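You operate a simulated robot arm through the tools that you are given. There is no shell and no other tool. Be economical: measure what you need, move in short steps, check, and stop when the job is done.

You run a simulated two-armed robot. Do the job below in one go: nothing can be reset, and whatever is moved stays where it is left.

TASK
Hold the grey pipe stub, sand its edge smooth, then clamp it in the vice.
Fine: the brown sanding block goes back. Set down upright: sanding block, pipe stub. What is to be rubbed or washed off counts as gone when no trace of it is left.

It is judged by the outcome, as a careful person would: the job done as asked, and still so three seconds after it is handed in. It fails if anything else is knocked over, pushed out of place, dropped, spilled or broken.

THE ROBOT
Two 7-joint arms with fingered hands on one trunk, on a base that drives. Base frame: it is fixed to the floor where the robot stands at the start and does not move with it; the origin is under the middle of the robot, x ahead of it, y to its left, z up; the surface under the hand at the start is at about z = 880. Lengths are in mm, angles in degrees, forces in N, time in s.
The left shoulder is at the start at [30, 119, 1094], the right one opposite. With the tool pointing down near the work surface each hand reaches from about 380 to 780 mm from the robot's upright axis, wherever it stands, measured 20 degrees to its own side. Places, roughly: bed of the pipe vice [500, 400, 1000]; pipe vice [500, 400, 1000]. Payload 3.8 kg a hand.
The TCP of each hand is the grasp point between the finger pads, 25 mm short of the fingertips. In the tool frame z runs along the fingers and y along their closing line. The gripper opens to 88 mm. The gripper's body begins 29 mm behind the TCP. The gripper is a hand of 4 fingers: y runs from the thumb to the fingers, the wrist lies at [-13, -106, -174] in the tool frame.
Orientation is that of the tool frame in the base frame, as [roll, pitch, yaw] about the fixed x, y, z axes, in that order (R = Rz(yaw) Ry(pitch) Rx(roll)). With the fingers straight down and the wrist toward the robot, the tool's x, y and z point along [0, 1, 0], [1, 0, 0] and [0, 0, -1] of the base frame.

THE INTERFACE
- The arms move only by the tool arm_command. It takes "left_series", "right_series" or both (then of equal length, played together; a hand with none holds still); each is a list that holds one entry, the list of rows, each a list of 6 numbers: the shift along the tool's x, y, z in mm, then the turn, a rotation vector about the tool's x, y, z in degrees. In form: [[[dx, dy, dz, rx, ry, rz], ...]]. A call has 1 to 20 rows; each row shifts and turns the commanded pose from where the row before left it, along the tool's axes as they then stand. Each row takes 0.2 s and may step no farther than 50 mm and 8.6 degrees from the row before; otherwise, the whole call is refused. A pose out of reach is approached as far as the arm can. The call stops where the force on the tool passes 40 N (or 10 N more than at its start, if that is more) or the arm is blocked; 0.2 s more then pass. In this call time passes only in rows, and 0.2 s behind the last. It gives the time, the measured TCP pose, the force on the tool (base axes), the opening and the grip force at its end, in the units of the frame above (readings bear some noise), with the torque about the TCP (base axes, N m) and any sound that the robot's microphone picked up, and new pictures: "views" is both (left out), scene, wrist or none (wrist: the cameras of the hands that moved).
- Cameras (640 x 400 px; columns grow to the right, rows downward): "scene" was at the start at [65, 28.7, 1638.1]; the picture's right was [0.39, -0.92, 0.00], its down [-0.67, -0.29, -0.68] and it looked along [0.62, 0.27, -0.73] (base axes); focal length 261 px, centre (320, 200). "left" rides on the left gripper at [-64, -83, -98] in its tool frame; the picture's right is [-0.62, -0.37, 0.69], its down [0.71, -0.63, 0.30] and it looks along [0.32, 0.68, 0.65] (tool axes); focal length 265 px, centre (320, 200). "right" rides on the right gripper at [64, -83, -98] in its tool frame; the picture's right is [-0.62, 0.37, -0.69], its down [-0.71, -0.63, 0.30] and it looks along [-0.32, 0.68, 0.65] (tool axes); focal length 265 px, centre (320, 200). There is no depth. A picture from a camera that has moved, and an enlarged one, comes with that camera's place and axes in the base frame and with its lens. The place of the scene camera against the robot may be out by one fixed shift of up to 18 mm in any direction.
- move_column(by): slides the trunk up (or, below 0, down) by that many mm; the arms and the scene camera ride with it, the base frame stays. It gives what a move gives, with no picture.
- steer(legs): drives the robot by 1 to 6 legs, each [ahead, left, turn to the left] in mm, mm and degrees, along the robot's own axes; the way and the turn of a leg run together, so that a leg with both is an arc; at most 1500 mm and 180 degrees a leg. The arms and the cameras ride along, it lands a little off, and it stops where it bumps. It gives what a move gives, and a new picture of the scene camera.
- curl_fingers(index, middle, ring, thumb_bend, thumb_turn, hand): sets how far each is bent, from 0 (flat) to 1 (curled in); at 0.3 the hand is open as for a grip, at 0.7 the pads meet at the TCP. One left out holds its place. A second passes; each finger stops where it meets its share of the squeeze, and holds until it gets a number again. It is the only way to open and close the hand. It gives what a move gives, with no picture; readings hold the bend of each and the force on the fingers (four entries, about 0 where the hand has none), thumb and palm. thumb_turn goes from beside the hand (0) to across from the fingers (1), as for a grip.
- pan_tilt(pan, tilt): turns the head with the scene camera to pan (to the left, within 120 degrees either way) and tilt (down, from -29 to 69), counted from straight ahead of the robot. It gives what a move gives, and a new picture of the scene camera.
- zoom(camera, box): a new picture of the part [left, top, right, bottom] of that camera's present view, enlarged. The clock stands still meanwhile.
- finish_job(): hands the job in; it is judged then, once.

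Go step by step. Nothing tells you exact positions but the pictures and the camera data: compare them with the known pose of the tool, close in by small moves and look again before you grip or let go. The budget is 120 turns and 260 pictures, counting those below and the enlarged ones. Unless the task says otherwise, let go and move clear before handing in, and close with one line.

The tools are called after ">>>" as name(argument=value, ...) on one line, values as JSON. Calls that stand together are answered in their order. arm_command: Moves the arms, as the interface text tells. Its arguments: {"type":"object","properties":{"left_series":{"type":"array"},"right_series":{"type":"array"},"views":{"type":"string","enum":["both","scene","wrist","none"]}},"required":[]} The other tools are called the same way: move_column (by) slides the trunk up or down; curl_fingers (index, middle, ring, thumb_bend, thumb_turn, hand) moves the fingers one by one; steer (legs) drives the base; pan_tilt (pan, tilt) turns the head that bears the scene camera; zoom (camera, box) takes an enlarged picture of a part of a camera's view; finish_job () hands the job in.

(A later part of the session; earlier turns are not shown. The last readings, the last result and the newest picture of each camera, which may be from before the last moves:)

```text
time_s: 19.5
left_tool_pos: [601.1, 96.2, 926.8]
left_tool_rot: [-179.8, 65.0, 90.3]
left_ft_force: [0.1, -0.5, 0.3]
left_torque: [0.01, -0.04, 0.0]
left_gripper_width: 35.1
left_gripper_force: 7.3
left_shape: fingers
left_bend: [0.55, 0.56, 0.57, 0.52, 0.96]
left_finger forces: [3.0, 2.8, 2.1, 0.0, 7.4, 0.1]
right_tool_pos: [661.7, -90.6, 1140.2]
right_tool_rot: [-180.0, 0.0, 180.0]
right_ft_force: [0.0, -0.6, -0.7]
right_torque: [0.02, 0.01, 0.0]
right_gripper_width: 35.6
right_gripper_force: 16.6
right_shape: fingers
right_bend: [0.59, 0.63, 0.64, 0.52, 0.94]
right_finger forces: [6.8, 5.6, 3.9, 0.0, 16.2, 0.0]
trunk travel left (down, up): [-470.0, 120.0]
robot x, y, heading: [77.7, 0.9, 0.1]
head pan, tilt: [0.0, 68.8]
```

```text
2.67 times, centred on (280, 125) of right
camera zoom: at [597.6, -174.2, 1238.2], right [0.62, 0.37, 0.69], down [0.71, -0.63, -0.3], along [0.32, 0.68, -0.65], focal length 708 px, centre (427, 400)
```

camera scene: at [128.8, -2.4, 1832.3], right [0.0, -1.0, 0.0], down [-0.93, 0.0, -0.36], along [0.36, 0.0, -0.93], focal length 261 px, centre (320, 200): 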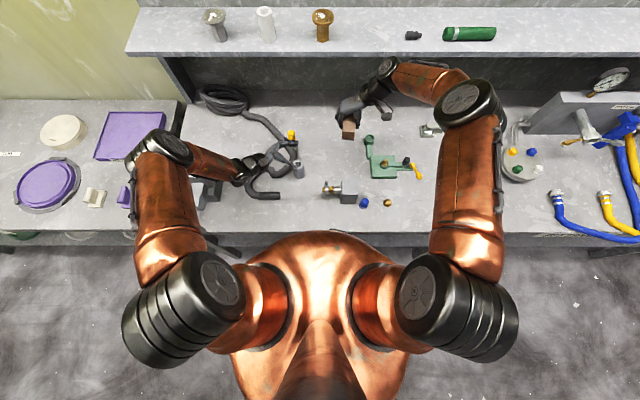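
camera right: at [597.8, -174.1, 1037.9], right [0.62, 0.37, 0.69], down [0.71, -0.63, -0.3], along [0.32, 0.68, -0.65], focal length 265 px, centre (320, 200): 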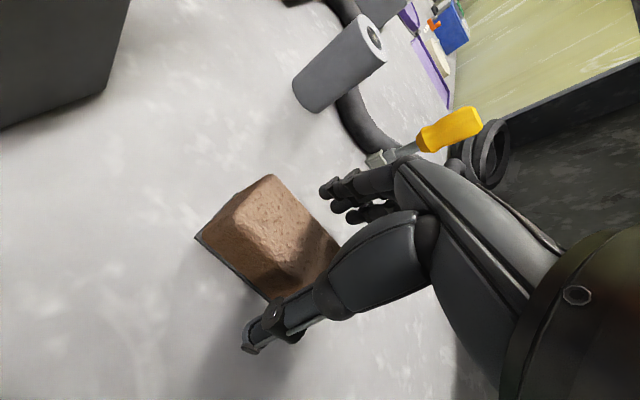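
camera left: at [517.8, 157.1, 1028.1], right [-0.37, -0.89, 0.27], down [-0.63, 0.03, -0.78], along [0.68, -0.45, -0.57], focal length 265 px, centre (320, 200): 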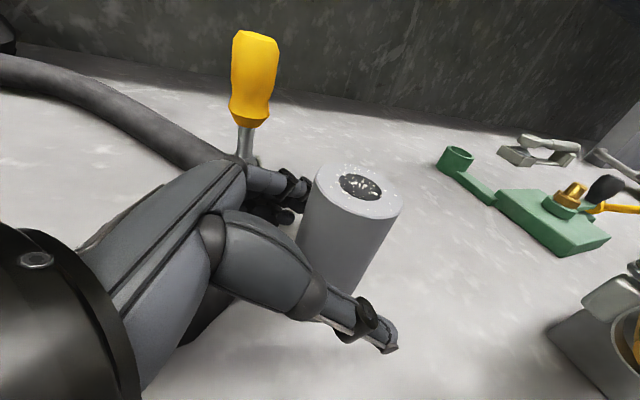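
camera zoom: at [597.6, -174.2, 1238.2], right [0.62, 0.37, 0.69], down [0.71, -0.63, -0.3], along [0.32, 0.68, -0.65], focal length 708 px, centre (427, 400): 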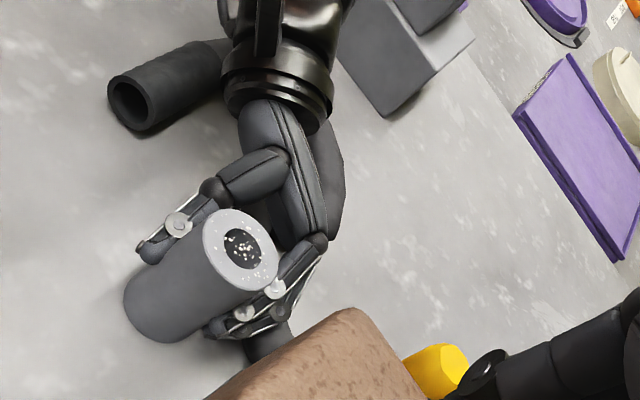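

The stub is held upright, top about z 965 at [599, 82]. I'll firm up the left grip and bring the block over the top.

>>> curl_fingers(hand="left", index=0.7, middle=0.7, ring=0.7, thumb_bend=0.7)

>>> arm_command(right_series=[[[12.3, 32.5, 18, 0, 0, 0], [12.3, 32.5, 18, 0, 0, 0], [12.3, 32.5, 18, 0, 0, 0], [12.3, 32.5, 18, 0, 0, 0], [12.3, 32.5, 18, 0, 0, 0]]])

>>> zoom(camera="left", box=[160, 0, 560, 300])

```text
time_s: 20.5
left_tool_pos: [601.2, 97.0, 927.0]
left_tool_rot: [179.9, 64.8, 89.9]
left_ft_force: [0.2, 0.0, -0.4]
left_torque: [-0.03, -0.03, 0.02]
left_gripper_width: 34.2
left_gripper_force: 15.4
left_shape: fingers
left_bend: [0.6, 0.63, 0.64, 0.51, 0.94]
left_finger forces: [6.4, 5.8, 3.9, 0.1, 15.5, 0.0]
right_tool_pos: [661.6, -89.8, 1141.0]
right_tool_rot: [-180.0, 0.0, -180.0]
right_ft_force: [1.6, -0.3, -0.9]
right_torque: [0.02, 0.02, -0.01]
right_gripper_width: 35.4
right_gripper_force: 16.3
right_shape: fingers
right_bend: [0.59, 0.63, 0.64, 0.52, 0.94]
right_finger forces: [6.8, 5.5, 4.0, 0.0, 16.3, 0.1]
trunk travel left (down, up): [-470.0, 120.0]
robot x, y, heading: [82.7, 1.6, 0.1]
head pan, tilt: [0.0, 68.8]
```

```text
time_s: 21.7
left_tool_pos: [601.3, 96.1, 926.3]
left_tool_rot: [-179.9, 65.0, 90.1]
left_ft_force: [0.3, -0.2, 1.0]
left_torque: [-0.07, -0.03, 0.01]
left_gripper_width: 34.1
left_gripper_force: 15.3
left_shape: fingers
left_bend: [0.6, 0.63, 0.64, 0.51, 0.94]
left_finger forces: [6.4, 5.7, 3.6, 0.1, 15.7, 0.1]
right_tool_pos: [599.8, 72.0, 1051.4]
right_tool_rot: [180.0, 0.0, -179.9]
right_ft_force: [0.1, 0.4, -1.2]
right_torque: [0.0, -0.01, -0.02]
right_gripper_width: 35.2
right_gripper_force: 16.0
right_shape: fingers
right_bend: [0.59, 0.63, 0.64, 0.52, 0.94]
right_finger forces: [6.7, 5.4, 3.8, 0.1, 16.2, 0.1]
trunk travel left (down, up): [-470.0, 120.0]
robot x, y, heading: [77.6, -1.0, -0.2]
head pan, tilt: [0.0, 68.8]
camera scene: at [128.6, -1.4, 1832.3], right [0.0, -1.0, 0.0], down [-0.93, 0.0, -0.36], along [0.36, 0.0, -0.93], focal length 261 px, centre (320, 200)
camera right: at [535.5, -11.9, 1147.8], right [0.62, 0.37, 0.69], down [0.71, -0.63, -0.3], along [0.33, 0.68, -0.65], focal length 265 px, centre (320, 200)
```

scene: 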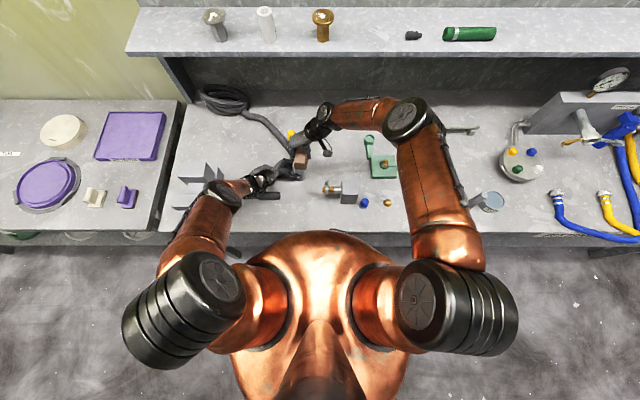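
right: 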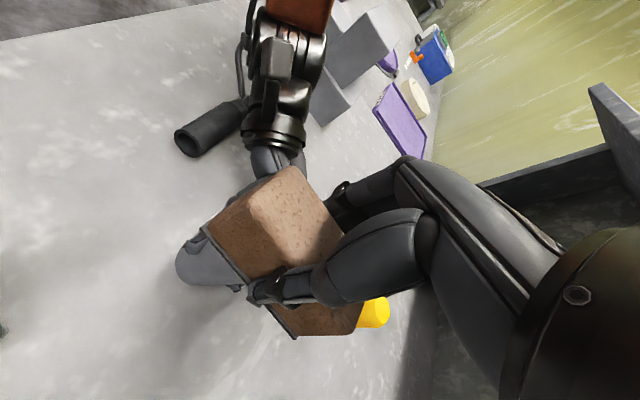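

```text
1.33 times, centred on (360, 150) of left
camera zoom: at [517.7, 158.1, 1027.9], right [-0.37, -0.89, 0.27], down [-0.63, 0.03, -0.78], along [0.68, -0.46, -0.57], focal length 354 px, centre (267, 267)
```

zoom: 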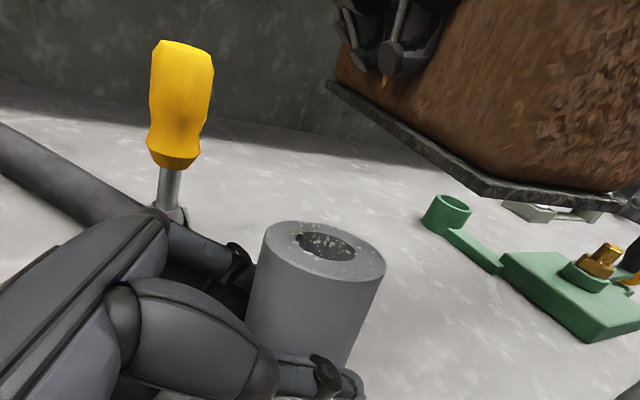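

The block's abrasive plate is right over the stub. I'll lower to just above contact and check.

>>> arm_command(right_series=[[[0, 0, 22, 0, 0, 0], [0, 0, 20, 0, 0, 0]]], views="wrist")

>>> zoom(camera="left", box=[160, 0, 560, 300])

```text
time_s: 22.3
left_tool_pos: [601.4, 96.5, 926.3]
left_tool_rot: [179.7, 64.9, 89.7]
left_ft_force: [1.5, 1.3, -2.1]
left_torque: [-0.01, -0.06, -0.04]
left_gripper_width: 34.2
left_gripper_force: 15.9
left_shape: fingers
left_bend: [0.6, 0.63, 0.64, 0.51, 0.94]
left_finger forces: [6.5, 5.9, 4.1, 0.0, 15.7, 0.0]
right_tool_pos: [600.3, 72.0, 1008.5]
right_tool_rot: [-180.0, -0.1, -179.9]
right_ft_force: [-1.6, -0.9, 2.7]
right_torque: [0.06, 0.1, 0.04]
right_gripper_width: 35.6
right_gripper_force: 16.6
right_shape: fingers
right_bend: [0.59, 0.63, 0.64, 0.52, 0.94]
right_finger forces: [7.4, 5.4, 3.6, 0.0, 17.3, 0.1]
trunk travel left (down, up): [-470.0, 120.0]
robot x, y, heading: [84.6, -1.2, 0.2]
head pan, tilt: [0.0, 68.8]
camera right: at [535.2, -12.2, 1106.5], right [0.62, 0.37, 0.69], down [0.71, -0.63, -0.3], along [0.32, 0.68, -0.65], focal length 265 px, centre (320, 200)
```

right: 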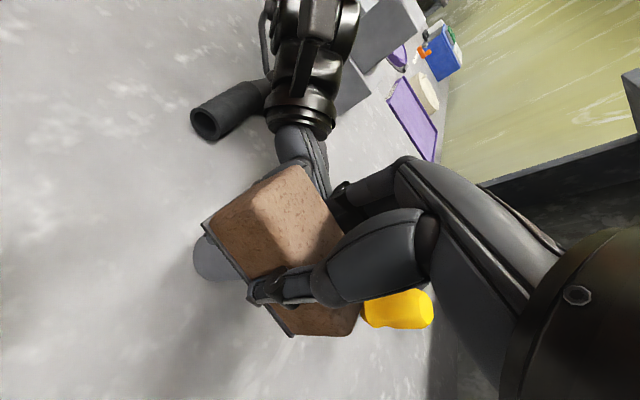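

```text
1.33 times, centred on (360, 150) of left
camera zoom: at [517.3, 157.7, 1028.1], right [-0.37, -0.89, 0.27], down [-0.63, 0.03, -0.78], along [0.68, -0.45, -0.57], focal length 354 px, centre (267, 267)
```

zoom: 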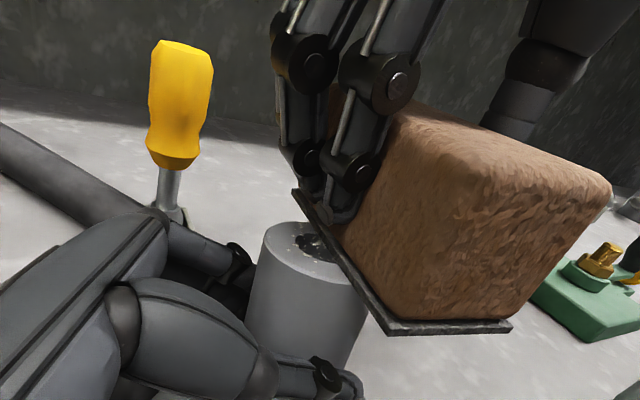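

The plate just touches (2.7 N). I'll press a little and rub in small loops.

>>> arm_command(right_series=[[[0, 10, 1.5, 0, 0, 0], [10, 0, 0, 0, 0, 0], [0, 8, 0, 0, 0, 0], [-10, 0, 0, 0, 0, 0], [-10, 0, 0, 0, 0, 0], [0, -8, 0, 0, 0, 0], [0, -8, 0, 0, 0, 0], [10, 0, 0, 0, 0, 0], [10, 0, 0, 0, 0, 0], [0, 8, 0, 0, 0, 0], [0, 8, 0, 0, 0, 0], [-10, 0, 0, 0, 0, 0], [-10, 0, 0, 0, 0, 0], [0, -8, 0, 0, 0, 0], [0, -8, 0, 0, 0, 0], [10, 0, 0, 0, 0, 0], [0, 8, 0, 0, 0, 0], [0, 8, 0, 0, 0, 0], [0, -8, 0, 0, 0, 0], [0, -10, 0, 0, 0, 0]]], views="none")

>>> zoom(camera="left", box=[160, 0, 560, 300])

```text
time_s: 26.5
left_tool_pos: [601.6, 96.7, 926.6]
left_tool_rot: [180.0, 65.0, 89.9]
left_ft_force: [-0.6, -1.3, -1.1]
left_torque: [0.03, -0.11, 0.04]
left_gripper_width: 34.6
left_gripper_force: 16.2
left_shape: fingers
left_bend: [0.61, 0.63, 0.64, 0.5, 0.95]
left_finger forces: [6.3, 5.4, 4.1, 0.1, 15.9, 0.0]
right_tool_pos: [599.3, 73.1, 1006.3]
right_tool_rot: [180.0, 0.0, -179.9]
right_ft_force: [0.4, 1.1, 2.9]
right_torque: [0.06, 0.1, -0.06]
right_gripper_width: 35.5
right_gripper_force: 17.4
right_shape: fingers
right_bend: [0.59, 0.63, 0.64, 0.52, 0.94]
right_finger forces: [8.6, 5.6, 3.4, 0.0, 16.4, 0.0]
trunk travel left (down, up): [-470.0, 120.0]
robot x, y, heading: [80.2, 2.4, 0.1]
head pan, tilt: [0.0, 68.8]
```

```text
1.33 times, centred on (360, 150) of left
camera zoom: at [517.4, 157.3, 1028.0], right [-0.37, -0.89, 0.27], down [-0.63, 0.03, -0.78], along [0.68, -0.45, -0.57], focal length 354 px, centre (267, 267)
```

zoom: 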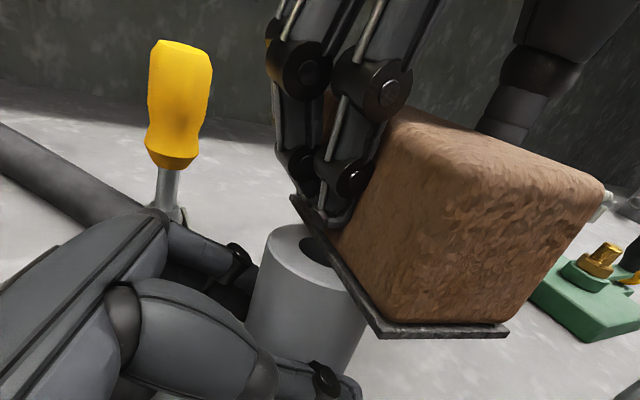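

The visible rim is already clean. I'll lift the block and move it aside to inspect the whole edge.

>>> arm_command(right_series=[[[0, 0, -30, 0, 0, 0], [0, 0, -40, 0, 0, 0], [-12, -32, -15, 0, 0, 0], [-12, -32, -15, 0, 0, 0], [-12, -32, -10, 0, 0, 0], [-12, -32, 0, 0, 0, 0], [-12, -32, 0, 0, 0, 0]]], views="none")

>>> zoom(camera="left", box=[260, 130, 460, 260])

>>> zoom(camera="right", box=[180, 70, 320, 200])

```text
time_s: 28.1
left_tool_pos: [602.4, 95.6, 926.1]
left_tool_rot: [179.9, 64.8, 89.8]
left_ft_force: [-0.2, -0.2, 0.8]
left_torque: [-0.01, -0.01, 0.03]
left_gripper_width: 34.4
left_gripper_force: 15.0
left_shape: fingers
left_bend: [0.61, 0.64, 0.65, 0.51, 0.94]
left_finger forces: [6.6, 5.0, 3.3, 0.0, 15.4, 0.1]
right_tool_pos: [661.9, -87.6, 1117.1]
right_tool_rot: [-179.9, -0.1, -180.0]
right_ft_force: [0.3, 0.4, 0.0]
right_torque: [-0.03, 0.03, 0.01]
right_gripper_width: 35.7
right_gripper_force: 16.0
right_shape: fingers
right_bend: [0.59, 0.63, 0.64, 0.52, 0.94]
right_finger forces: [6.9, 5.1, 3.9, 0.0, 15.9, 0.0]
trunk travel left (down, up): [-470.0, 120.0]
robot x, y, heading: [81.1, 0.6, 0.2]
head pan, tilt: [0.0, 68.8]
```

```text
3.08 times, centred on (360, 195) of left
camera zoom: at [517.7, 157.2, 1028.0], right [-0.37, -0.89, 0.27], down [-0.63, 0.03, -0.78], along [0.68, -0.45, -0.57], focal length 817 px, centre (197, 215)
```

zoom: 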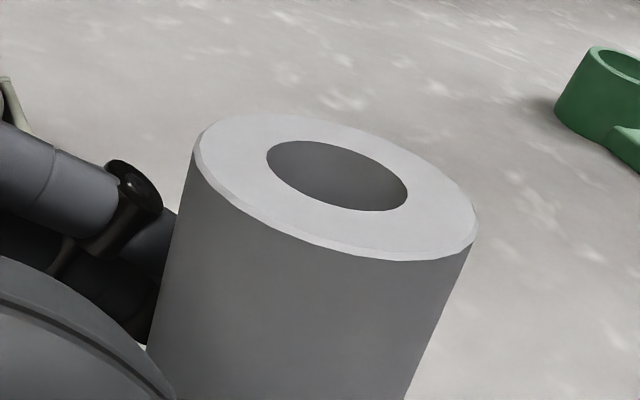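

```text
3.08 times, centred on (250, 135) of right
camera zoom: at [596.9, -172.2, 1215.1], right [0.62, 0.37, 0.69], down [0.71, -0.63, -0.3], along [0.32, 0.68, -0.65], focal length 817 px, centre (535, 400)
```

zoom: 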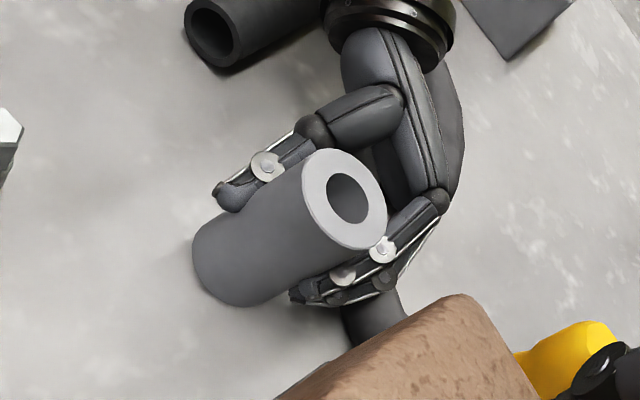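

All traces are gone from the edge. I'll set the block back on its original spot.

>>> arm_command(right_series=[[[0, -2.5, 48, 0, 0, 0], [0, 0, 48, 0, 0, 0], [0, 0, 48, 0, 0, 0], [0, 0, 44, 0, 0, 0], [0, 0, 4, 0, 0, 0], [0, 0, 3, 0, 0, 0]]], views="wrist")

```text
time_s: 29.5
left_tool_pos: [601.0, 95.7, 926.0]
left_tool_rot: [-179.9, 65.0, 90.1]
left_ft_force: [-1.3, 0.1, 0.3]
left_torque: [-0.01, -0.01, 0.02]
left_gripper_width: 34.4
left_gripper_force: 15.2
left_shape: fingers
left_bend: [0.61, 0.64, 0.65, 0.51, 0.94]
left_finger forces: [6.6, 5.0, 3.2, 0.1, 15.2, 0.1]
right_tool_pos: [621.7, -88.2, 950.1]
right_tool_rot: [-179.9, 0.1, 180.0]
right_ft_force: [0.6, -0.3, 0.0]
right_torque: [-0.01, 0.0, 0.03]
right_gripper_width: 35.1
right_gripper_force: 15.4
right_shape: fingers
right_bend: [0.59, 0.63, 0.64, 0.52, 0.94]
right_finger forces: [6.8, 5.1, 3.6, 0.0, 15.6, 0.0]
right hand out of reach, approached as far as the arm can: row 3, 4, 6
trunk travel left (down, up): [-470.0, 120.0]
robot x, y, heading: [80.8, 3.5, -0.2]
head pan, tilt: [0.0, 68.8]
camera right: at [557.0, -172.3, 1047.5], right [0.62, 0.37, 0.69], down [0.71, -0.63, -0.3], along [0.32, 0.68, -0.65], focal length 265 px, centre (320, 200)
```

right: 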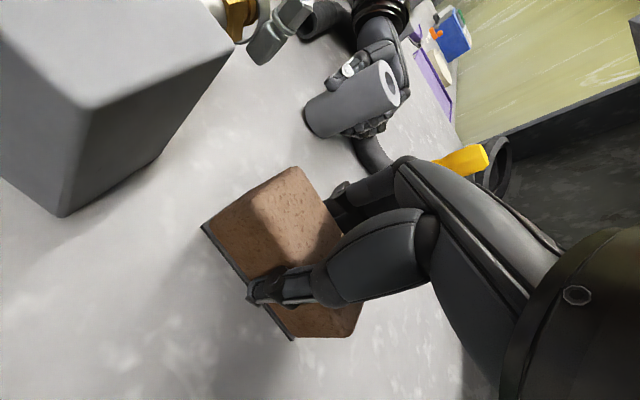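

With the trunk high the right arm can't reach down there. I'll release the stub (it still stands on the bench), take both hands up, and then lower the trunk.

>>> curl_fingers(hand="left", index=0.45, middle=0.45, ring=0.45, thumb_bend=0.45)

>>> curl_fingers(hand="left", index=0.3, middle=0.3, ring=0.3, thumb_bend=0.3)

>>> arm_command(right_series=[[[0, 0, -45, 0, 0, 0], [0, 0, -45, 0, 0, 0], [0, 0, -45, 0, 0, 0], [0, 0, -45, 0, 0, 0], [0, 0, -45, 0, 0, 0]]], views="wrist")

```text
time_s: 30.5
left_tool_pos: [602.2, 95.7, 926.5]
left_tool_rot: [180.0, 64.9, 90.0]
left_ft_force: [0.1, -0.4, -0.3]
left_torque: [0.01, 0.0, -0.01]
left_gripper_width: 52.9
left_gripper_force: 0.1
left_shape: fingers
left_bend: [0.45, 0.45, 0.45, 0.45, 0.97]
left_finger forces: [0.0, 0.1, 0.1, 0.0, 0.2, 0.0]
right_tool_pos: [621.3, -87.4, 949.4]
right_tool_rot: [-179.9, 0.0, -180.0]
right_ft_force: [-0.4, 0.0, -0.1]
right_torque: [0.01, 0.01, -0.03]
right_gripper_width: 35.1
right_gripper_force: 15.7
right_shape: fingers
right_bend: [0.59, 0.63, 0.64, 0.52, 0.94]
right_finger forces: [6.8, 5.1, 3.7, 0.0, 15.5, 0.0]
trunk travel left (down, up): [-470.0, 120.0]
robot x, y, heading: [83.7, -1.6, 0.3]
head pan, tilt: [0.0, 68.8]
```

```text
time_s: 31.5
left_tool_pos: [601.8, 96.3, 926.6]
left_tool_rot: [179.9, 64.9, 89.9]
left_ft_force: [-0.6, 0.1, 0.4]
left_torque: [-0.01, 0.02, 0.02]
left_gripper_width: 84.2
left_gripper_force: 0.0
left_shape: fingers
left_bend: [0.3, 0.3, 0.3, 0.3, 0.97]
left_finger forces: [0.0, 0.0, 0.1, 0.0, 0.0, 0.1]
right_tool_pos: [622.2, -88.4, 950.1]
right_tool_rot: [180.0, 0.1, -180.0]
right_ft_force: [0.6, 0.2, 0.3]
right_torque: [0.02, 0.01, 0.01]
right_gripper_width: 35.2
right_gripper_force: 15.6
right_shape: fingers
right_bend: [0.59, 0.63, 0.64, 0.52, 0.94]
right_finger forces: [6.8, 5.1, 3.7, 0.1, 15.5, 0.0]
trunk travel left (down, up): [-470.0, 120.0]
robot x, y, heading: [81.0, -0.1, -0.1]
head pan, tilt: [0.0, 68.8]
```

```text
time_s: 32.7
left_tool_pos: [602.1, 95.9, 927.0]
left_tool_rot: [-179.9, 64.9, 90.1]
left_ft_force: [-0.1, 0.5, 0.0]
left_torque: [-0.02, -0.01, 0.02]
left_gripper_width: 84.3
left_gripper_force: 0.1
left_shape: fingers
left_bend: [0.3, 0.3, 0.3, 0.3, 0.97]
left_finger forces: [0.0, 0.0, 0.0, 0.1, 0.0, 0.1]
right_tool_pos: [620.1, -86.6, 1176.4]
right_tool_rot: [180.0, -0.1, -179.9]
right_ft_force: [0.6, 0.0, -0.6]
right_torque: [-0.01, 0.01, -0.01]
right_gripper_width: 35.0
right_gripper_force: 15.5
right_shape: fingers
right_bend: [0.59, 0.63, 0.64, 0.52, 0.94]
right_finger forces: [6.7, 5.0, 3.6, 0.0, 15.3, 0.0]
trunk travel left (down, up): [-470.0, 120.0]
robot x, y, heading: [76.9, -1.7, -0.2]
head pan, tilt: [0.0, 68.8]
camera right: at [555.8, -170.9, 1274.2], right [0.62, 0.37, 0.69], down [0.72, -0.63, -0.3], along [0.32, 0.68, -0.65], focal length 265 px, centre (320, 200)
```

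right: 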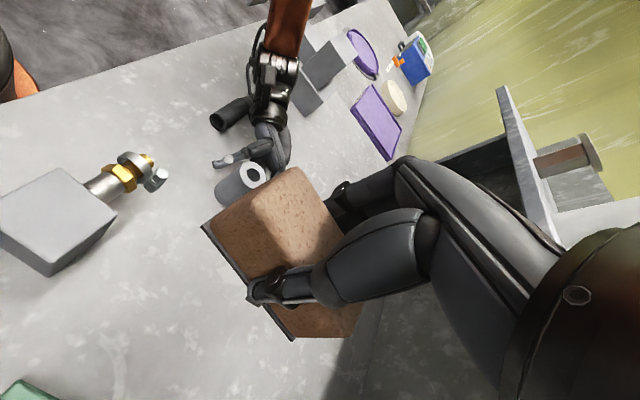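

The stub stays standing. Now I'll take the left hand straight up.

>>> arm_command(left_series=[[[-18, 0, -8.5, 0, 0, 0], [-40.8, 0, -19, 0, 0, 0], [-40.8, 0, -19, 0, 0, 0], [-40.8, 0, -19, 0, 0, 0], [-40.8, 0, -19, 0, 0, 0], [-40.8, 0, -19, 0, 0, 0], [-40.8, 0, -19, 0, 0, 0], [-40.8, 0, -19, 0, 0, 0]]], views="scene")

>>> move_column(by=-220)

>>> zoom(camera="right", box=[0, 0, 640, 400])

```text
time_s: 34.5
left_tool_pos: [602.5, 94.6, 1262.6]
left_tool_rot: [180.0, 64.8, 90.0]
left_ft_force: [0.3, 0.6, -0.5]
left_torque: [0.02, -0.04, -0.01]
left_gripper_width: 84.5
left_gripper_force: 0.1
left_shape: fingers
left_bend: [0.3, 0.3, 0.3, 0.3, 0.97]
left_finger forces: [0.0, 0.1, 0.0, 0.0, 0.0, 0.0]
right_tool_pos: [620.9, -87.4, 1174.8]
right_tool_rot: [-180.0, -0.1, 180.0]
right_ft_force: [-1.2, 0.1, -0.5]
right_torque: [0.02, -0.01, 0.0]
right_gripper_width: 35.3
right_gripper_force: 15.4
right_shape: fingers
right_bend: [0.59, 0.63, 0.64, 0.52, 0.94]
right_finger forces: [6.7, 5.0, 3.6, 0.0, 15.2, 0.0]
trunk travel left (down, up): [-470.0, 120.0]
robot x, y, heading: [81.6, -2.8, 0.2]
head pan, tilt: [0.0, 68.8]
camera scene: at [128.0, -3.0, 1832.3], right [0.0, -1.0, 0.0], down [-0.93, 0.0, -0.36], along [0.36, 0.0, -0.93], focal length 261 px, centre (320, 200)
```

scene: 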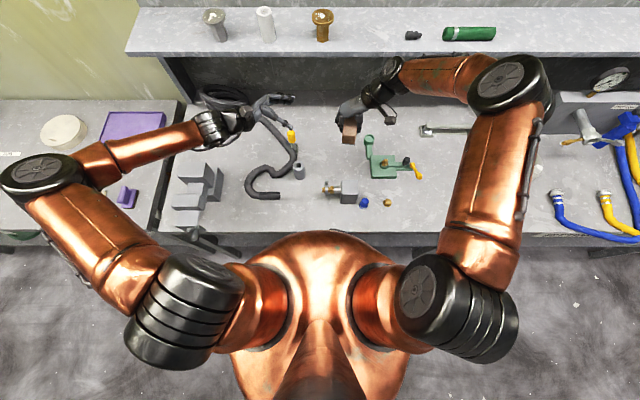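

```text
time_s: 36.8
left_tool_pos: [602.0, 95.8, 1042.7]
left_tool_rot: [179.8, 65.0, 89.8]
left_ft_force: [0.4, 0.0, -0.2]
left_torque: [0.0, -0.02, 0.0]
left_gripper_width: 84.5
left_gripper_force: 0.2
left_shape: fingers
left_bend: [0.3, 0.3, 0.3, 0.3, 0.97]
left_finger forces: [0.1, 0.0, 0.0, 0.0, 0.0, 0.1]
right_tool_pos: [620.8, -87.3, 955.7]
right_tool_rot: [-179.9, 0.0, 180.0]
right_ft_force: [0.3, 0.0, -0.4]
right_torque: [-0.02, 0.0, 0.01]
right_gripper_width: 35.4
right_gripper_force: 15.2
right_shape: fingers
right_bend: [0.59, 0.63, 0.64, 0.52, 0.94]
right_finger forces: [6.8, 4.9, 3.5, 0.1, 15.2, 0.0]
trunk travel left (down, up): [-250.0, 340.0]
robot x, y, heading: [77.0, -1.0, -0.1]
head pan, tilt: [0.0, 68.8]
```

```text
1.00 times, centred on (320, 200) of right (not enlarged: the box is as wide or as high as the picture)
camera zoom: at [556.7, -171.2, 1053.6], right [0.62, 0.37, 0.69], down [0.71, -0.63, -0.3], along [0.32, 0.68, -0.65], focal length 265 px, centre (320, 200)
```

zoom: 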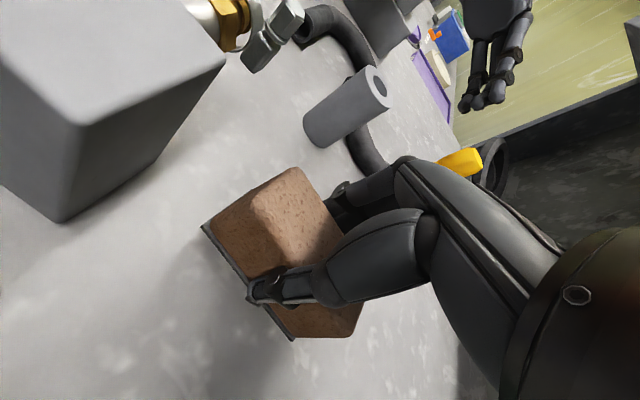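

Trunk is back down and the stub stands. I'll move the block over its spot and lower it until it touches.

>>> arm_command(right_series=[[[-40, -3, 0, 0, 0, 0], [0, 0, 15, 0, 0, 0], [0, 0, 12, 0, 0, 0], [0, 0, 4, 0, 0, 0], [0, 0, 2, 0, 0, 0], [0, 0, 2, 0, 0, 0]]], views="wrist")

```text
time_s: 38.2
left_tool_pos: [603.9, 94.3, 1043.5]
left_tool_rot: [180.0, 65.1, 90.0]
left_ft_force: [-0.1, 0.1, 0.8]
left_torque: [0.0, 0.01, 0.03]
left_gripper_width: 84.5
left_gripper_force: 0.0
left_shape: fingers
left_bend: [0.3, 0.3, 0.3, 0.3, 0.97]
left_finger forces: [0.1, 0.0, 0.0, 0.1, 0.0, 0.1]
right_tool_pos: [660.0, -89.3, 920.9]
right_tool_rot: [179.9, 0.0, 180.0]
right_ft_force: [0.2, 0.4, 2.7]
right_torque: [0.08, -0.1, 0.01]
right_gripper_width: 35.4
right_gripper_force: 15.9
right_shape: fingers
right_bend: [0.59, 0.63, 0.64, 0.52, 0.94]
right_finger forces: [6.7, 5.1, 4.2, 0.1, 16.2, 0.0]
trunk travel left (down, up): [-250.0, 340.0]
robot x, y, heading: [85.3, 0.8, 0.0]
head pan, tilt: [0.0, 68.8]
camera right: at [596.5, -174.0, 1018.7], right [0.62, 0.37, 0.69], down [0.71, -0.63, -0.3], along [0.32, 0.68, -0.65], focal length 265 px, centre (320, 200)
```

right: 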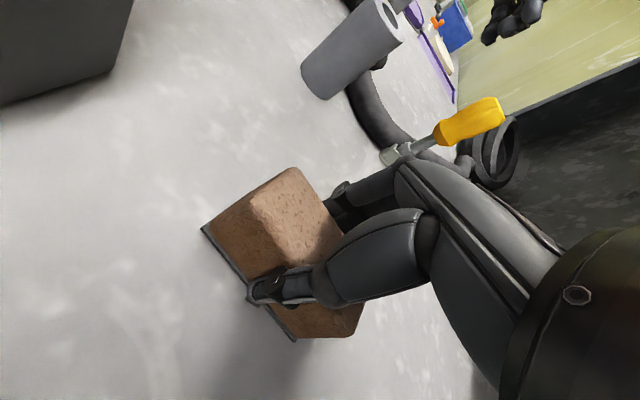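

It touches down with 2.7 N on its original spot. I'll release in two stages and rise.

>>> curl_fingers(hand="right", index=0.45, middle=0.45, ring=0.45, thumb_bend=0.45)

>>> curl_fingers(hand="right", index=0.3, middle=0.3, ring=0.3, thumb_bend=0.3)

>>> arm_command(right_series=[[[0, 0, -20, 0, 0, 0], [0, 0, -45, 0, 0, 0], [0, 0, -45, 0, 0, 0], [0, 0, -45, 0, 0, 0]]], views="both")

```text
time_s: 39.2
left_tool_pos: [602.1, 93.5, 1042.7]
left_tool_rot: [179.8, 65.0, 89.8]
left_ft_force: [0.3, 0.0, -0.3]
left_torque: [0.03, 0.01, -0.01]
left_gripper_width: 84.5
left_gripper_force: 0.0
left_shape: fingers
left_bend: [0.3, 0.3, 0.3, 0.3, 0.97]
left_finger forces: [0.0, 0.0, 0.0, 0.0, 0.0, 0.0]
right_tool_pos: [660.6, -90.3, 919.6]
right_tool_rot: [180.0, 0.0, 180.0]
right_ft_force: [0.2, 0.1, 0.3]
right_torque: [0.0, 0.0, 0.0]
right_gripper_width: 52.8
right_gripper_force: 0.1
right_shape: fingers
right_bend: [0.45, 0.45, 0.45, 0.45, 0.97]
right_finger forces: [0.1, 0.0, 0.0, 0.1, 0.1, 0.1]
trunk travel left (down, up): [-250.0, 340.0]
robot x, y, heading: [78.4, 0.1, 0.1]
head pan, tilt: [0.0, 68.8]
```

```text
time_s: 40.2
left_tool_pos: [602.6, 93.9, 1042.0]
left_tool_rot: [179.8, 65.0, 89.8]
left_ft_force: [-0.2, -0.5, 0.6]
left_torque: [-0.01, 0.02, -0.02]
left_gripper_width: 84.4
left_gripper_force: 0.1
left_shape: fingers
left_bend: [0.3, 0.3, 0.3, 0.3, 0.97]
left_finger forces: [0.0, 0.0, 0.0, 0.0, 0.1, 0.0]
right_tool_pos: [660.3, -90.2, 920.5]
right_tool_rot: [180.0, 0.0, 180.0]
right_ft_force: [-0.8, 0.7, 0.6]
right_torque: [-0.02, 0.04, 0.01]
right_gripper_width: 84.5
right_gripper_force: 0.0
right_shape: fingers
right_bend: [0.3, 0.3, 0.3, 0.3, 0.97]
right_finger forces: [0.1, 0.0, 0.0, 0.0, 0.0, 0.0]
trunk travel left (down, up): [-250.0, 340.0]
robot x, y, heading: [79.3, 1.9, -0.2]
head pan, tilt: [0.0, 68.8]
```

```text
time_s: 41.2
left_tool_pos: [601.5, 95.4, 1042.0]
left_tool_rot: [180.0, 65.1, 90.0]
left_ft_force: [0.6, -0.2, 0.9]
left_torque: [0.0, -0.01, -0.01]
left_gripper_width: 84.3
left_gripper_force: 0.0
left_shape: fingers
left_bend: [0.3, 0.3, 0.3, 0.3, 0.97]
left_finger forces: [0.0, 0.1, 0.0, 0.0, 0.1, 0.0]
right_tool_pos: [659.0, -90.0, 1075.7]
right_tool_rot: [-179.9, 0.0, -179.9]
right_ft_force: [0.7, 0.0, 0.2]
right_torque: [-0.01, 0.01, -0.02]
right_gripper_width: 84.4
right_gripper_force: 0.1
right_shape: fingers
right_bend: [0.3, 0.3, 0.3, 0.3, 0.97]
right_finger forces: [0.0, 0.0, 0.1, 0.0, 0.0, 0.0]
trunk travel left (down, up): [-250.0, 340.0]
robot x, y, heading: [80.7, -1.3, 0.1]
head pan, tilt: [0.0, 68.8]
camera scene: at [127.7, -2.2, 1612.3], right [0.0, -1.0, 0.0], down [-0.93, 0.0, -0.36], along [0.36, 0.0, -0.93], focal length 261 px, centre (320, 200)
camera right: at [595.8, -173.4, 1174.2], right [0.62, 0.37, 0.69], down [0.72, -0.63, -0.3], along [0.32, 0.68, -0.65], focal length 265 px, centre (320, 200)
```

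scene: 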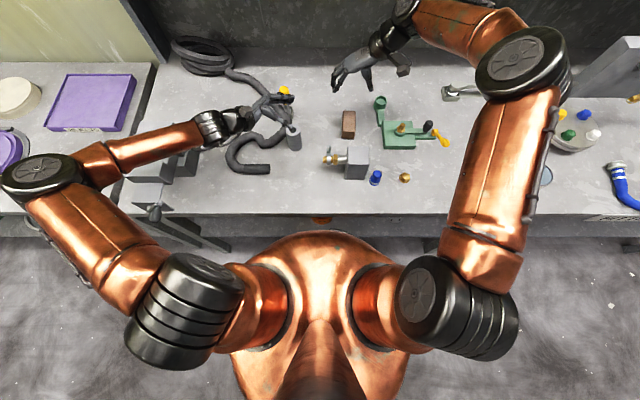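
right: 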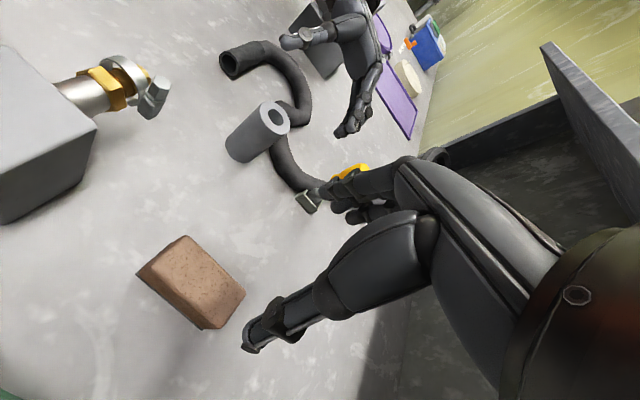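

The block is back upright in place. Next I'll raise the left hand, turn it fingers-down and look at the vice from above.

>>> arm_command(left_series=[[[-36.2, 0, -17, 0, 0, 0], [-36.2, 0, -17, 0, 0, 0], [-36.2, 0, -17, 0, 0, 0], [-36.2, 0, -17, 0, 0, 0], [-36.2, 0, -17, 0, 0, 0], [0, 0, 0, 0, 8.125, 0], [0, 0, 0, 0, 8.125, 0], [0, 0, 0, 0, 8.125, 0], [0, 0, 0, 0, 8.125, 0], [0, 0, 0, 0, 8.125, 0], [0, 0, 0, 0, 8.125, 0], [0, 0, 0, 0, 8.125, 0], [0, 0, 0, 0, 8.125, 0], [40, -20, 0, 0, 0, 0], [40, -20, 0, 0, 0, 0], [40, -20, 0, 0, 0, 0], [40, -20, 0, 0, 0, 0], [40, -20, 0, 0, 0, 0]]], views="both")

>>> pan_tilt(pan=40, tilt=55)

```text
time_s: 45.0
left_tool_pos: [502.0, 294.6, 1242.4]
left_tool_rot: [179.9, 0.0, 90.0]
left_ft_force: [-0.2, -0.1, -0.3]
left_torque: [0.0, -0.02, 0.0]
left_gripper_width: 84.3
left_gripper_force: 0.1
left_shape: fingers
left_bend: [0.3, 0.3, 0.3, 0.3, 0.97]
left_finger forces: [0.0, 0.0, 0.1, 0.0, 0.0, 0.1]
right_tool_pos: [660.6, -89.7, 1075.3]
right_tool_rot: [-180.0, 0.0, 180.0]
right_ft_force: [-0.1, 0.1, 0.3]
right_torque: [0.0, 0.0, 0.02]
right_gripper_width: 84.5
right_gripper_force: 0.1
right_shape: fingers
right_bend: [0.3, 0.3, 0.3, 0.3, 0.97]
right_finger forces: [0.0, 0.0, 0.0, 0.1, 0.0, 0.0]
trunk travel left (down, up): [-250.0, 340.0]
robot x, y, heading: [82.6, 0.7, 0.1]
head pan, tilt: [0.0, 68.8]
camera scene: at [127.5, -2.0, 1612.3], right [0.0, -1.0, 0.0], down [-0.93, 0.0, -0.36], along [0.36, 0.0, -0.93], focal length 261 px, centre (320, 200)
camera left: at [417.2, 230.4, 1342.6], right [-0.37, -0.62, -0.69], down [-0.63, 0.71, -0.31], along [0.68, 0.32, -0.65], focal length 265 px, centre (320, 200)
```

scene: 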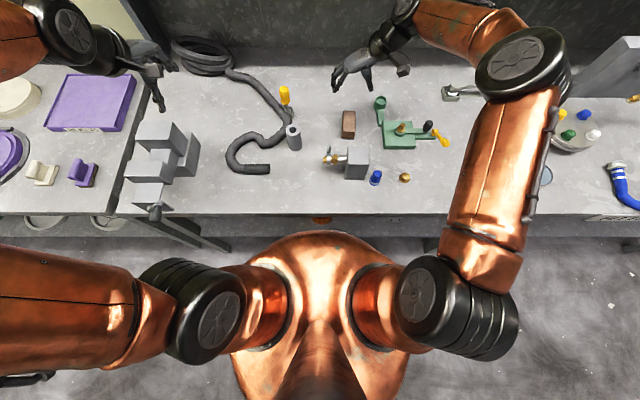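
left: 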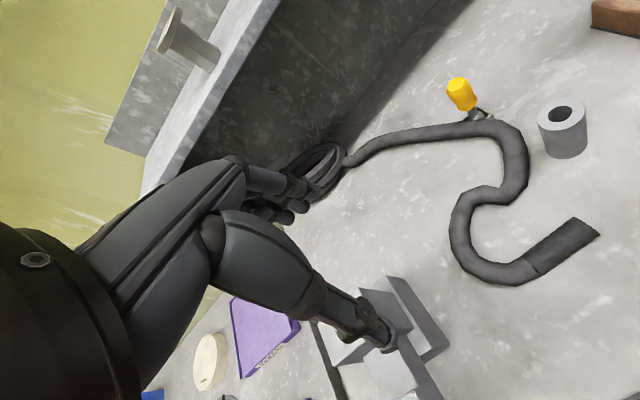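

```text
time_s: 46.1
left_tool_pos: [502.7, 294.7, 1242.2]
left_tool_rot: [180.0, 0.1, 90.0]
left_ft_force: [0.8, 0.3, -0.8]
left_torque: [0.0, 0.01, 0.03]
left_gripper_width: 84.4
left_gripper_force: 0.0
left_shape: fingers
left_bend: [0.3, 0.3, 0.3, 0.3, 0.97]
left_finger forces: [0.0, 0.1, 0.0, 0.0, 0.0, 0.0]
right_tool_pos: [660.2, -90.5, 1075.9]
right_tool_rot: [179.9, 0.1, 179.9]
right_ft_force: [-0.1, 0.7, -1.8]
right_torque: [-0.02, -0.02, 0.01]
right_gripper_width: 84.3
right_gripper_force: 0.1
right_shape: fingers
right_bend: [0.3, 0.3, 0.3, 0.3, 0.97]
right_finger forces: [0.1, 0.0, 0.0, 0.0, 0.0, 0.0]
trunk travel left (down, up): [-250.0, 340.0]
robot x, y, heading: [77.4, 0.2, -0.0]
head pan, tilt: [40.0, 55.0]
camera scene: at [127.7, 43.6, 1627.7], right [0.64, -0.77, 0.0], down [-0.63, -0.53, -0.57], along [0.44, 0.37, -0.82], focal length 261 px, centre (320, 200)
```

scene: 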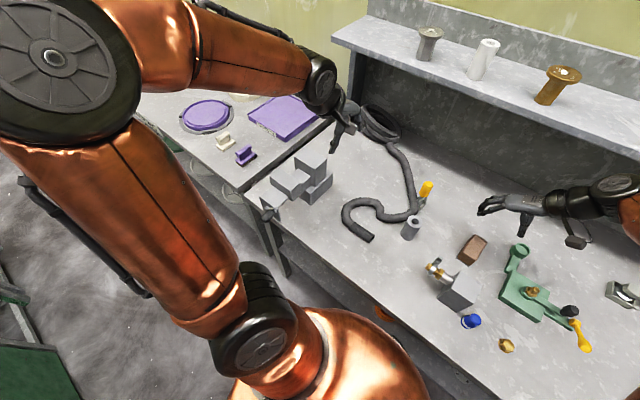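

I'll shift the left hand back to get clear views of the vice from its camera.

>>> arm_command(left_series=[[[10, -42, -15, 0, 0, 0], [10, -42, -15, 0, 0, 0], [10, -36, 0, 0, 0, 0]]], views="none")

>>> zoom(camera="left", box=[280, 160, 560, 400])

>>> zoom(camera="scene", box=[230, 140, 350, 240])

```text
time_s: 46.9
left_tool_pos: [380.1, 323.5, 1271.7]
left_tool_rot: [179.9, -0.1, 89.8]
left_ft_force: [-0.4, 0.2, -0.5]
left_torque: [-0.02, 0.0, -0.01]
left_gripper_width: 84.6
left_gripper_force: 0.0
left_shape: fingers
left_bend: [0.3, 0.3, 0.3, 0.3, 0.97]
left_finger forces: [0.1, 0.1, 0.0, 0.0, 0.2, 0.0]
right_tool_pos: [659.5, -90.6, 1074.9]
right_tool_rot: [180.0, 0.1, -179.9]
right_ft_force: [-0.2, -0.9, -0.1]
right_torque: [0.0, 0.0, 0.02]
right_gripper_width: 84.6
right_gripper_force: 0.0
right_shape: fingers
right_bend: [0.3, 0.3, 0.3, 0.3, 0.97]
right_finger forces: [0.1, 0.0, 0.1, 0.1, 0.0, 0.0]
trunk travel left (down, up): [-250.0, 340.0]
robot x, y, heading: [80.0, -0.1, -0.1]
head pan, tilt: [40.0, 55.0]
```

```text
1.67 times, centred on (420, 280) of left
camera zoom: at [296.5, 259.5, 1372.2], right [-0.37, -0.62, -0.69], down [-0.63, 0.71, -0.3], along [0.68, 0.32, -0.65], focal length 442 px, centre (153, 67)
```

zoom: 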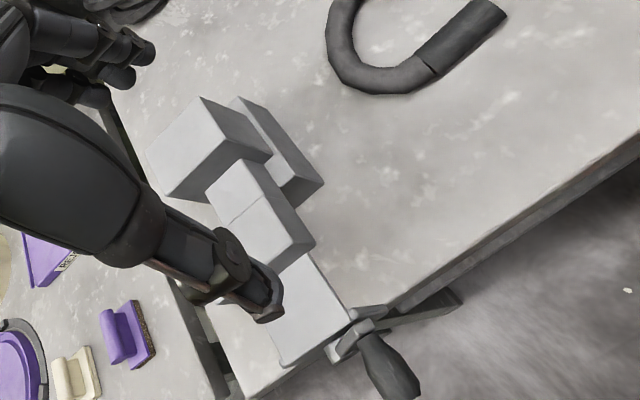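

```text
4.00 times, centred on (290, 190) of scene
camera zoom: at [126.0, 43.9, 1627.8], right [0.64, -0.77, 0.0], down [-0.63, -0.53, -0.57], along [0.44, 0.37, -0.82], focal length 1044 px, centre (440, 240)
```

zoom: 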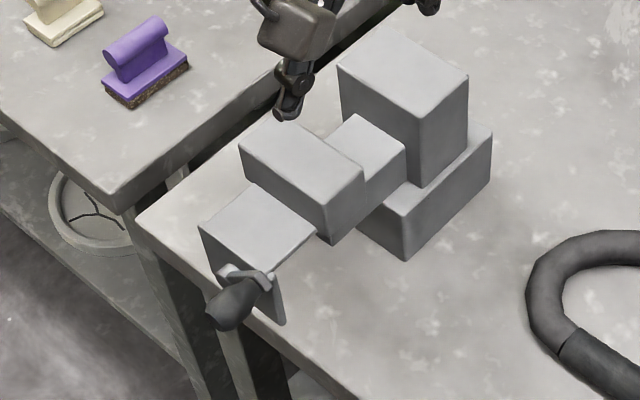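

I'll zoom in on the vice jaws for precise corners.

>>> zoom(camera="left", box=[340, 200, 480, 300])

>>> zoom(camera="scene", box=[270, 140, 330, 205])

>>> zoom(camera="left", box=[420, 270, 560, 370])

```text
4.00 times, centred on (410, 250) of left
camera zoom: at [296.5, 259.5, 1372.2], right [-0.37, -0.62, -0.69], down [-0.63, 0.71, -0.3], along [0.68, 0.32, -0.65], focal length 1062 px, centre (-40, 0)
```

zoom: 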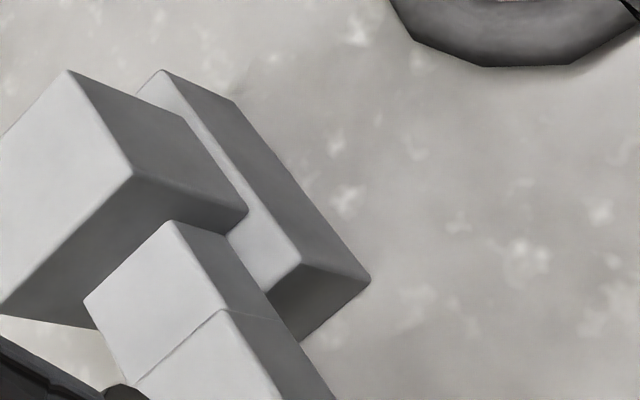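

```text
6.15 times, centred on (300, 172) of scene
camera zoom: at [126.0, 43.9, 1627.8], right [0.64, -0.77, 0.0], down [-0.63, -0.53, -0.57], along [0.44, 0.37, -0.82], focal length 1606 px, centre (443, 369)
```

zoom: 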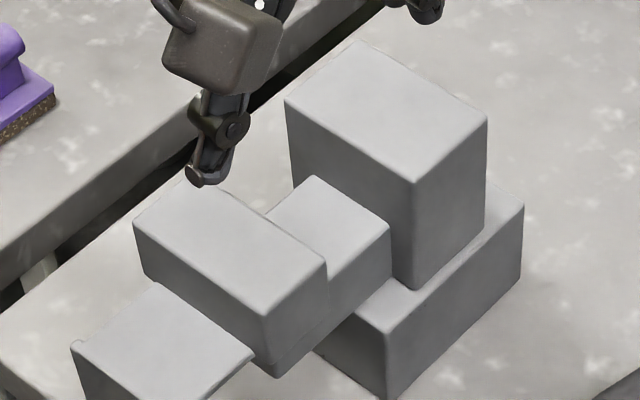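

```text
4.00 times, centred on (490, 320) of left
camera zoom: at [296.5, 259.5, 1372.2], right [-0.37, -0.62, -0.69], down [-0.63, 0.71, -0.3], along [0.68, 0.32, -0.65], focal length 1062 px, centre (-360, -280)
```

zoom: 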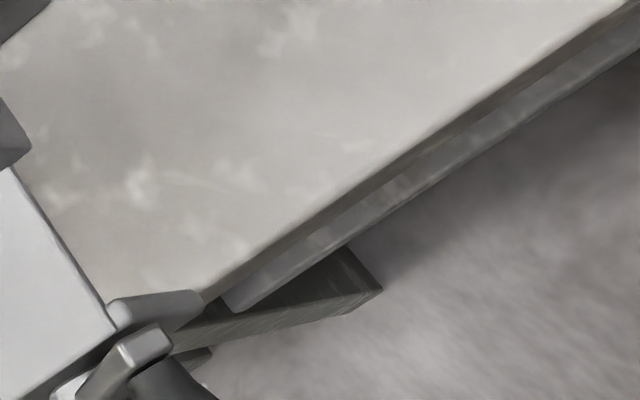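

The vice bed is at roughly x 455–528, y 420–472, z 980, with jaw tops near z 1010. I'll now turn the left hand so it closes along y, bring it above the stub, and move the right hand out of the way.

>>> arm_command(left_series=[[[0, 0, 0, 0, 0, 8.2], [0, 0, 0, 0, 0, 8.2], [0, 0, 0, 0, 0, 8.2], [0, 0, 0, 0, 0, 8.2], [0, 0, 0, 0, 0, 8.2], [0, 0, 0, 0, 0, 8.2], [0, 0, 0, 0, 0, 8.2], [0, 0, 0, 0, 0, 8.2], [0, 0, 0, 0, 0, 8.2], [0, 0, 0, 0, 0, 8.2], [0, 0, 0, 0, 0, 8], [27.5, 30, 18, 0, 0, 0], [27.5, 30, 18, 0, 0, 0], [27.5, 30, 18, 0, 0, 0], [27.5, 30, 18, 0, 0, 0], [27.5, 30, 18, 0, 0, 0], [27.5, 30, 18, 0, 0, 0], [27.5, 30, 18, 0, 0, 0], [27.5, 30, 18, 0, 0, 0]]], right_series=[[[10, -4, -3, 0, 0, 0], [10, -4, -3, 0, 0, 0], [10, -4, -3, 0, 0, 0], [10, -4, -3, 0, 0, 0], [10, -4, -3, 0, 0, 0], [10, -4, -3, 0, 0, 0], [10, -4, -3, 0, 0, 0], [10, -4, -3, 0, 0, 0], [10, -4, -3, 0, 0, 0], [10, -4, -3, 0, 0, 0], [10, -4, -3, 0, 0, 0], [10, -4, -3, 0, 0, 0], [10, -4, -3, 0, 0, 0], [10, -4, -3, 0, 0, 0], [10, -4, -3, 0, 0, 0], [10, -4, -3, 0, 0, 0], [10, -4, -3, 0, 0, 0], [10, -4, -3, 0, 0, 0], [10, -4, -3, 0, 0, 0]]])

```text
time_s: 50.9
left_tool_pos: [566.6, 136.4, 1130.4]
left_tool_rot: [180.0, 0.0, 0.1]
left_ft_force: [-0.3, -0.2, -0.7]
left_torque: [0.02, 0.03, -0.01]
left_gripper_width: 84.6
left_gripper_force: 0.0
left_shape: fingers
left_bend: [0.3, 0.3, 0.3, 0.3, 0.97]
left_finger forces: [0.1, 0.0, 0.0, 0.0, 0.1, 0.0]
left hand out of reach, approached as far as the arm can: row 18, 19
right_tool_pos: [472.1, -164.9, 1132.2]
right_tool_rot: [-179.9, 0.0, 179.9]
right_ft_force: [0.3, 0.6, 0.4]
right_torque: [-0.03, 0.05, -0.02]
right_gripper_width: 84.4
right_gripper_force: 0.0
right_shape: fingers
right_bend: [0.3, 0.3, 0.3, 0.3, 0.97]
right_finger forces: [0.0, 0.0, 0.0, 0.0, 0.0, 0.0]
trunk travel left (down, up): [-250.0, 340.0]
robot x, y, heading: [77.9, 3.0, -0.7]
head pan, tilt: [40.0, 55.0]
camera scene: at [129.4, 44.1, 1627.6], right [0.64, -0.77, 0.0], down [-0.63, -0.53, -0.57], along [0.44, 0.37, -0.82], focal length 261 px, centre (320, 200)
camera right: at [407.9, -250.1, 1230.1], right [0.62, 0.37, 0.69], down [0.71, -0.63, -0.3], along [0.32, 0.68, -0.65], focal length 265 px, centre (320, 200)
camera left: at [502.1, 219.1, 1230.5], right [-0.62, 0.37, -0.69], down [0.71, 0.63, -0.3], along [0.33, -0.68, -0.65], focal length 265 px, centre (320, 200)
```

scene: 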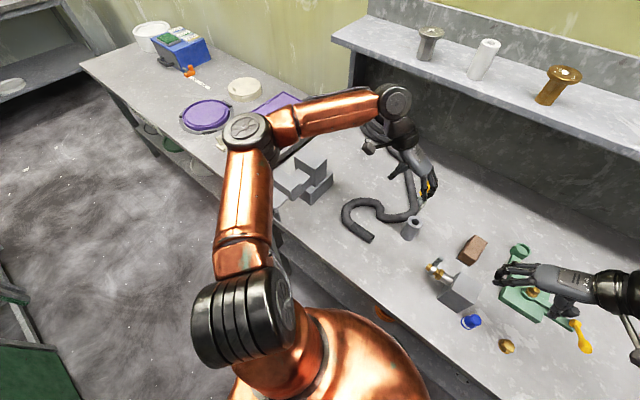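
right: 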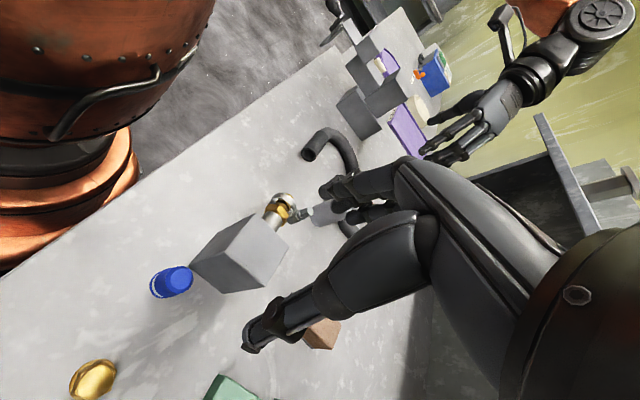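
left: 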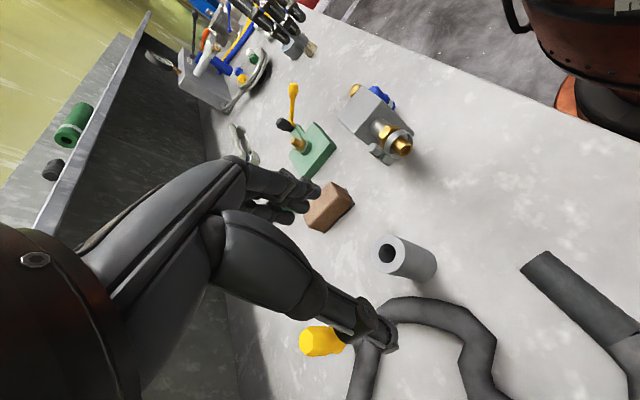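

Closing along y is out of reach there, but the stub is round, so I'll pick it with the natural wrist-toward-robot pose and turn it later.

>>> arm_command(left_series=[[[0, 0, 0, 0, 0, -8.2], [0, 0, 0, 0, 0, -8.2], [0, 0, 0, 0, 0, -8.2], [0, 0, 0, 0, 0, -8.2], [0, 0, 0, 0, 0, -8.2], [0, 0, 0, 0, 0, -8.2], [0, 0, 0, 0, 0, -8.2], [0, 0, 0, 0, 0, -8.2], [0, 0, 0, 0, 0, -8.2], [0, 0, 0, 0, 0, -8.2], [0, 0, 0, 0, 0, -8], [-27, 17, 25, 0, 0, 0], [-27, 17, 25, 0, 0, 0]]], views="wrist")

```text
time_s: 53.7
left_tool_pos: [571.1, 131.1, 1120.3]
left_tool_rot: [179.9, 0.0, 90.1]
left_ft_force: [-0.3, 0.6, 0.0]
left_torque: [0.04, -0.01, -0.03]
left_gripper_width: 84.7
left_gripper_force: 0.1
left_shape: fingers
left_bend: [0.3, 0.3, 0.3, 0.3, 0.97]
left_finger forces: [0.0, 0.1, 0.0, 0.1, 0.1, 0.1]
left hand out of reach, approached as far as the arm can: row 12, 13
right_tool_pos: [470.3, -165.4, 1132.9]
right_tool_rot: [-180.0, 0.1, 180.0]
right_ft_force: [0.5, -0.4, -1.2]
right_torque: [0.0, -0.02, -0.02]
right_gripper_width: 84.7
right_gripper_force: 0.1
right_shape: fingers
right_bend: [0.3, 0.3, 0.3, 0.3, 0.97]
right_finger forces: [0.0, 0.0, 0.0, 0.0, 0.1, 0.0]
trunk travel left (down, up): [-250.0, 340.0]
robot x, y, heading: [81.1, 2.6, -0.1]
head pan, tilt: [40.0, 55.0]
camera left: at [487.6, 65.0, 1218.5], right [-0.37, -0.62, -0.69], down [-0.63, 0.71, -0.31], along [0.68, 0.33, -0.65], focal length 265 px, centre (320, 200)
```

left: 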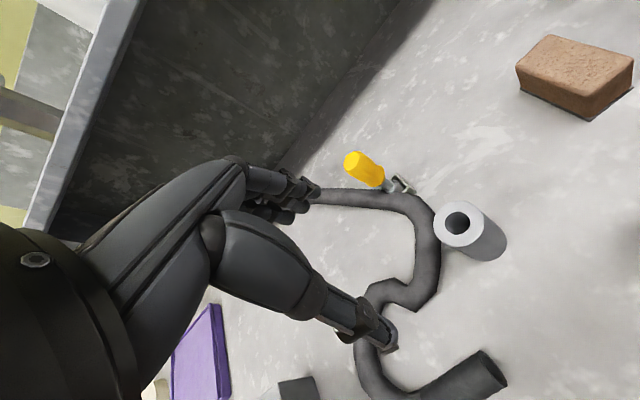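

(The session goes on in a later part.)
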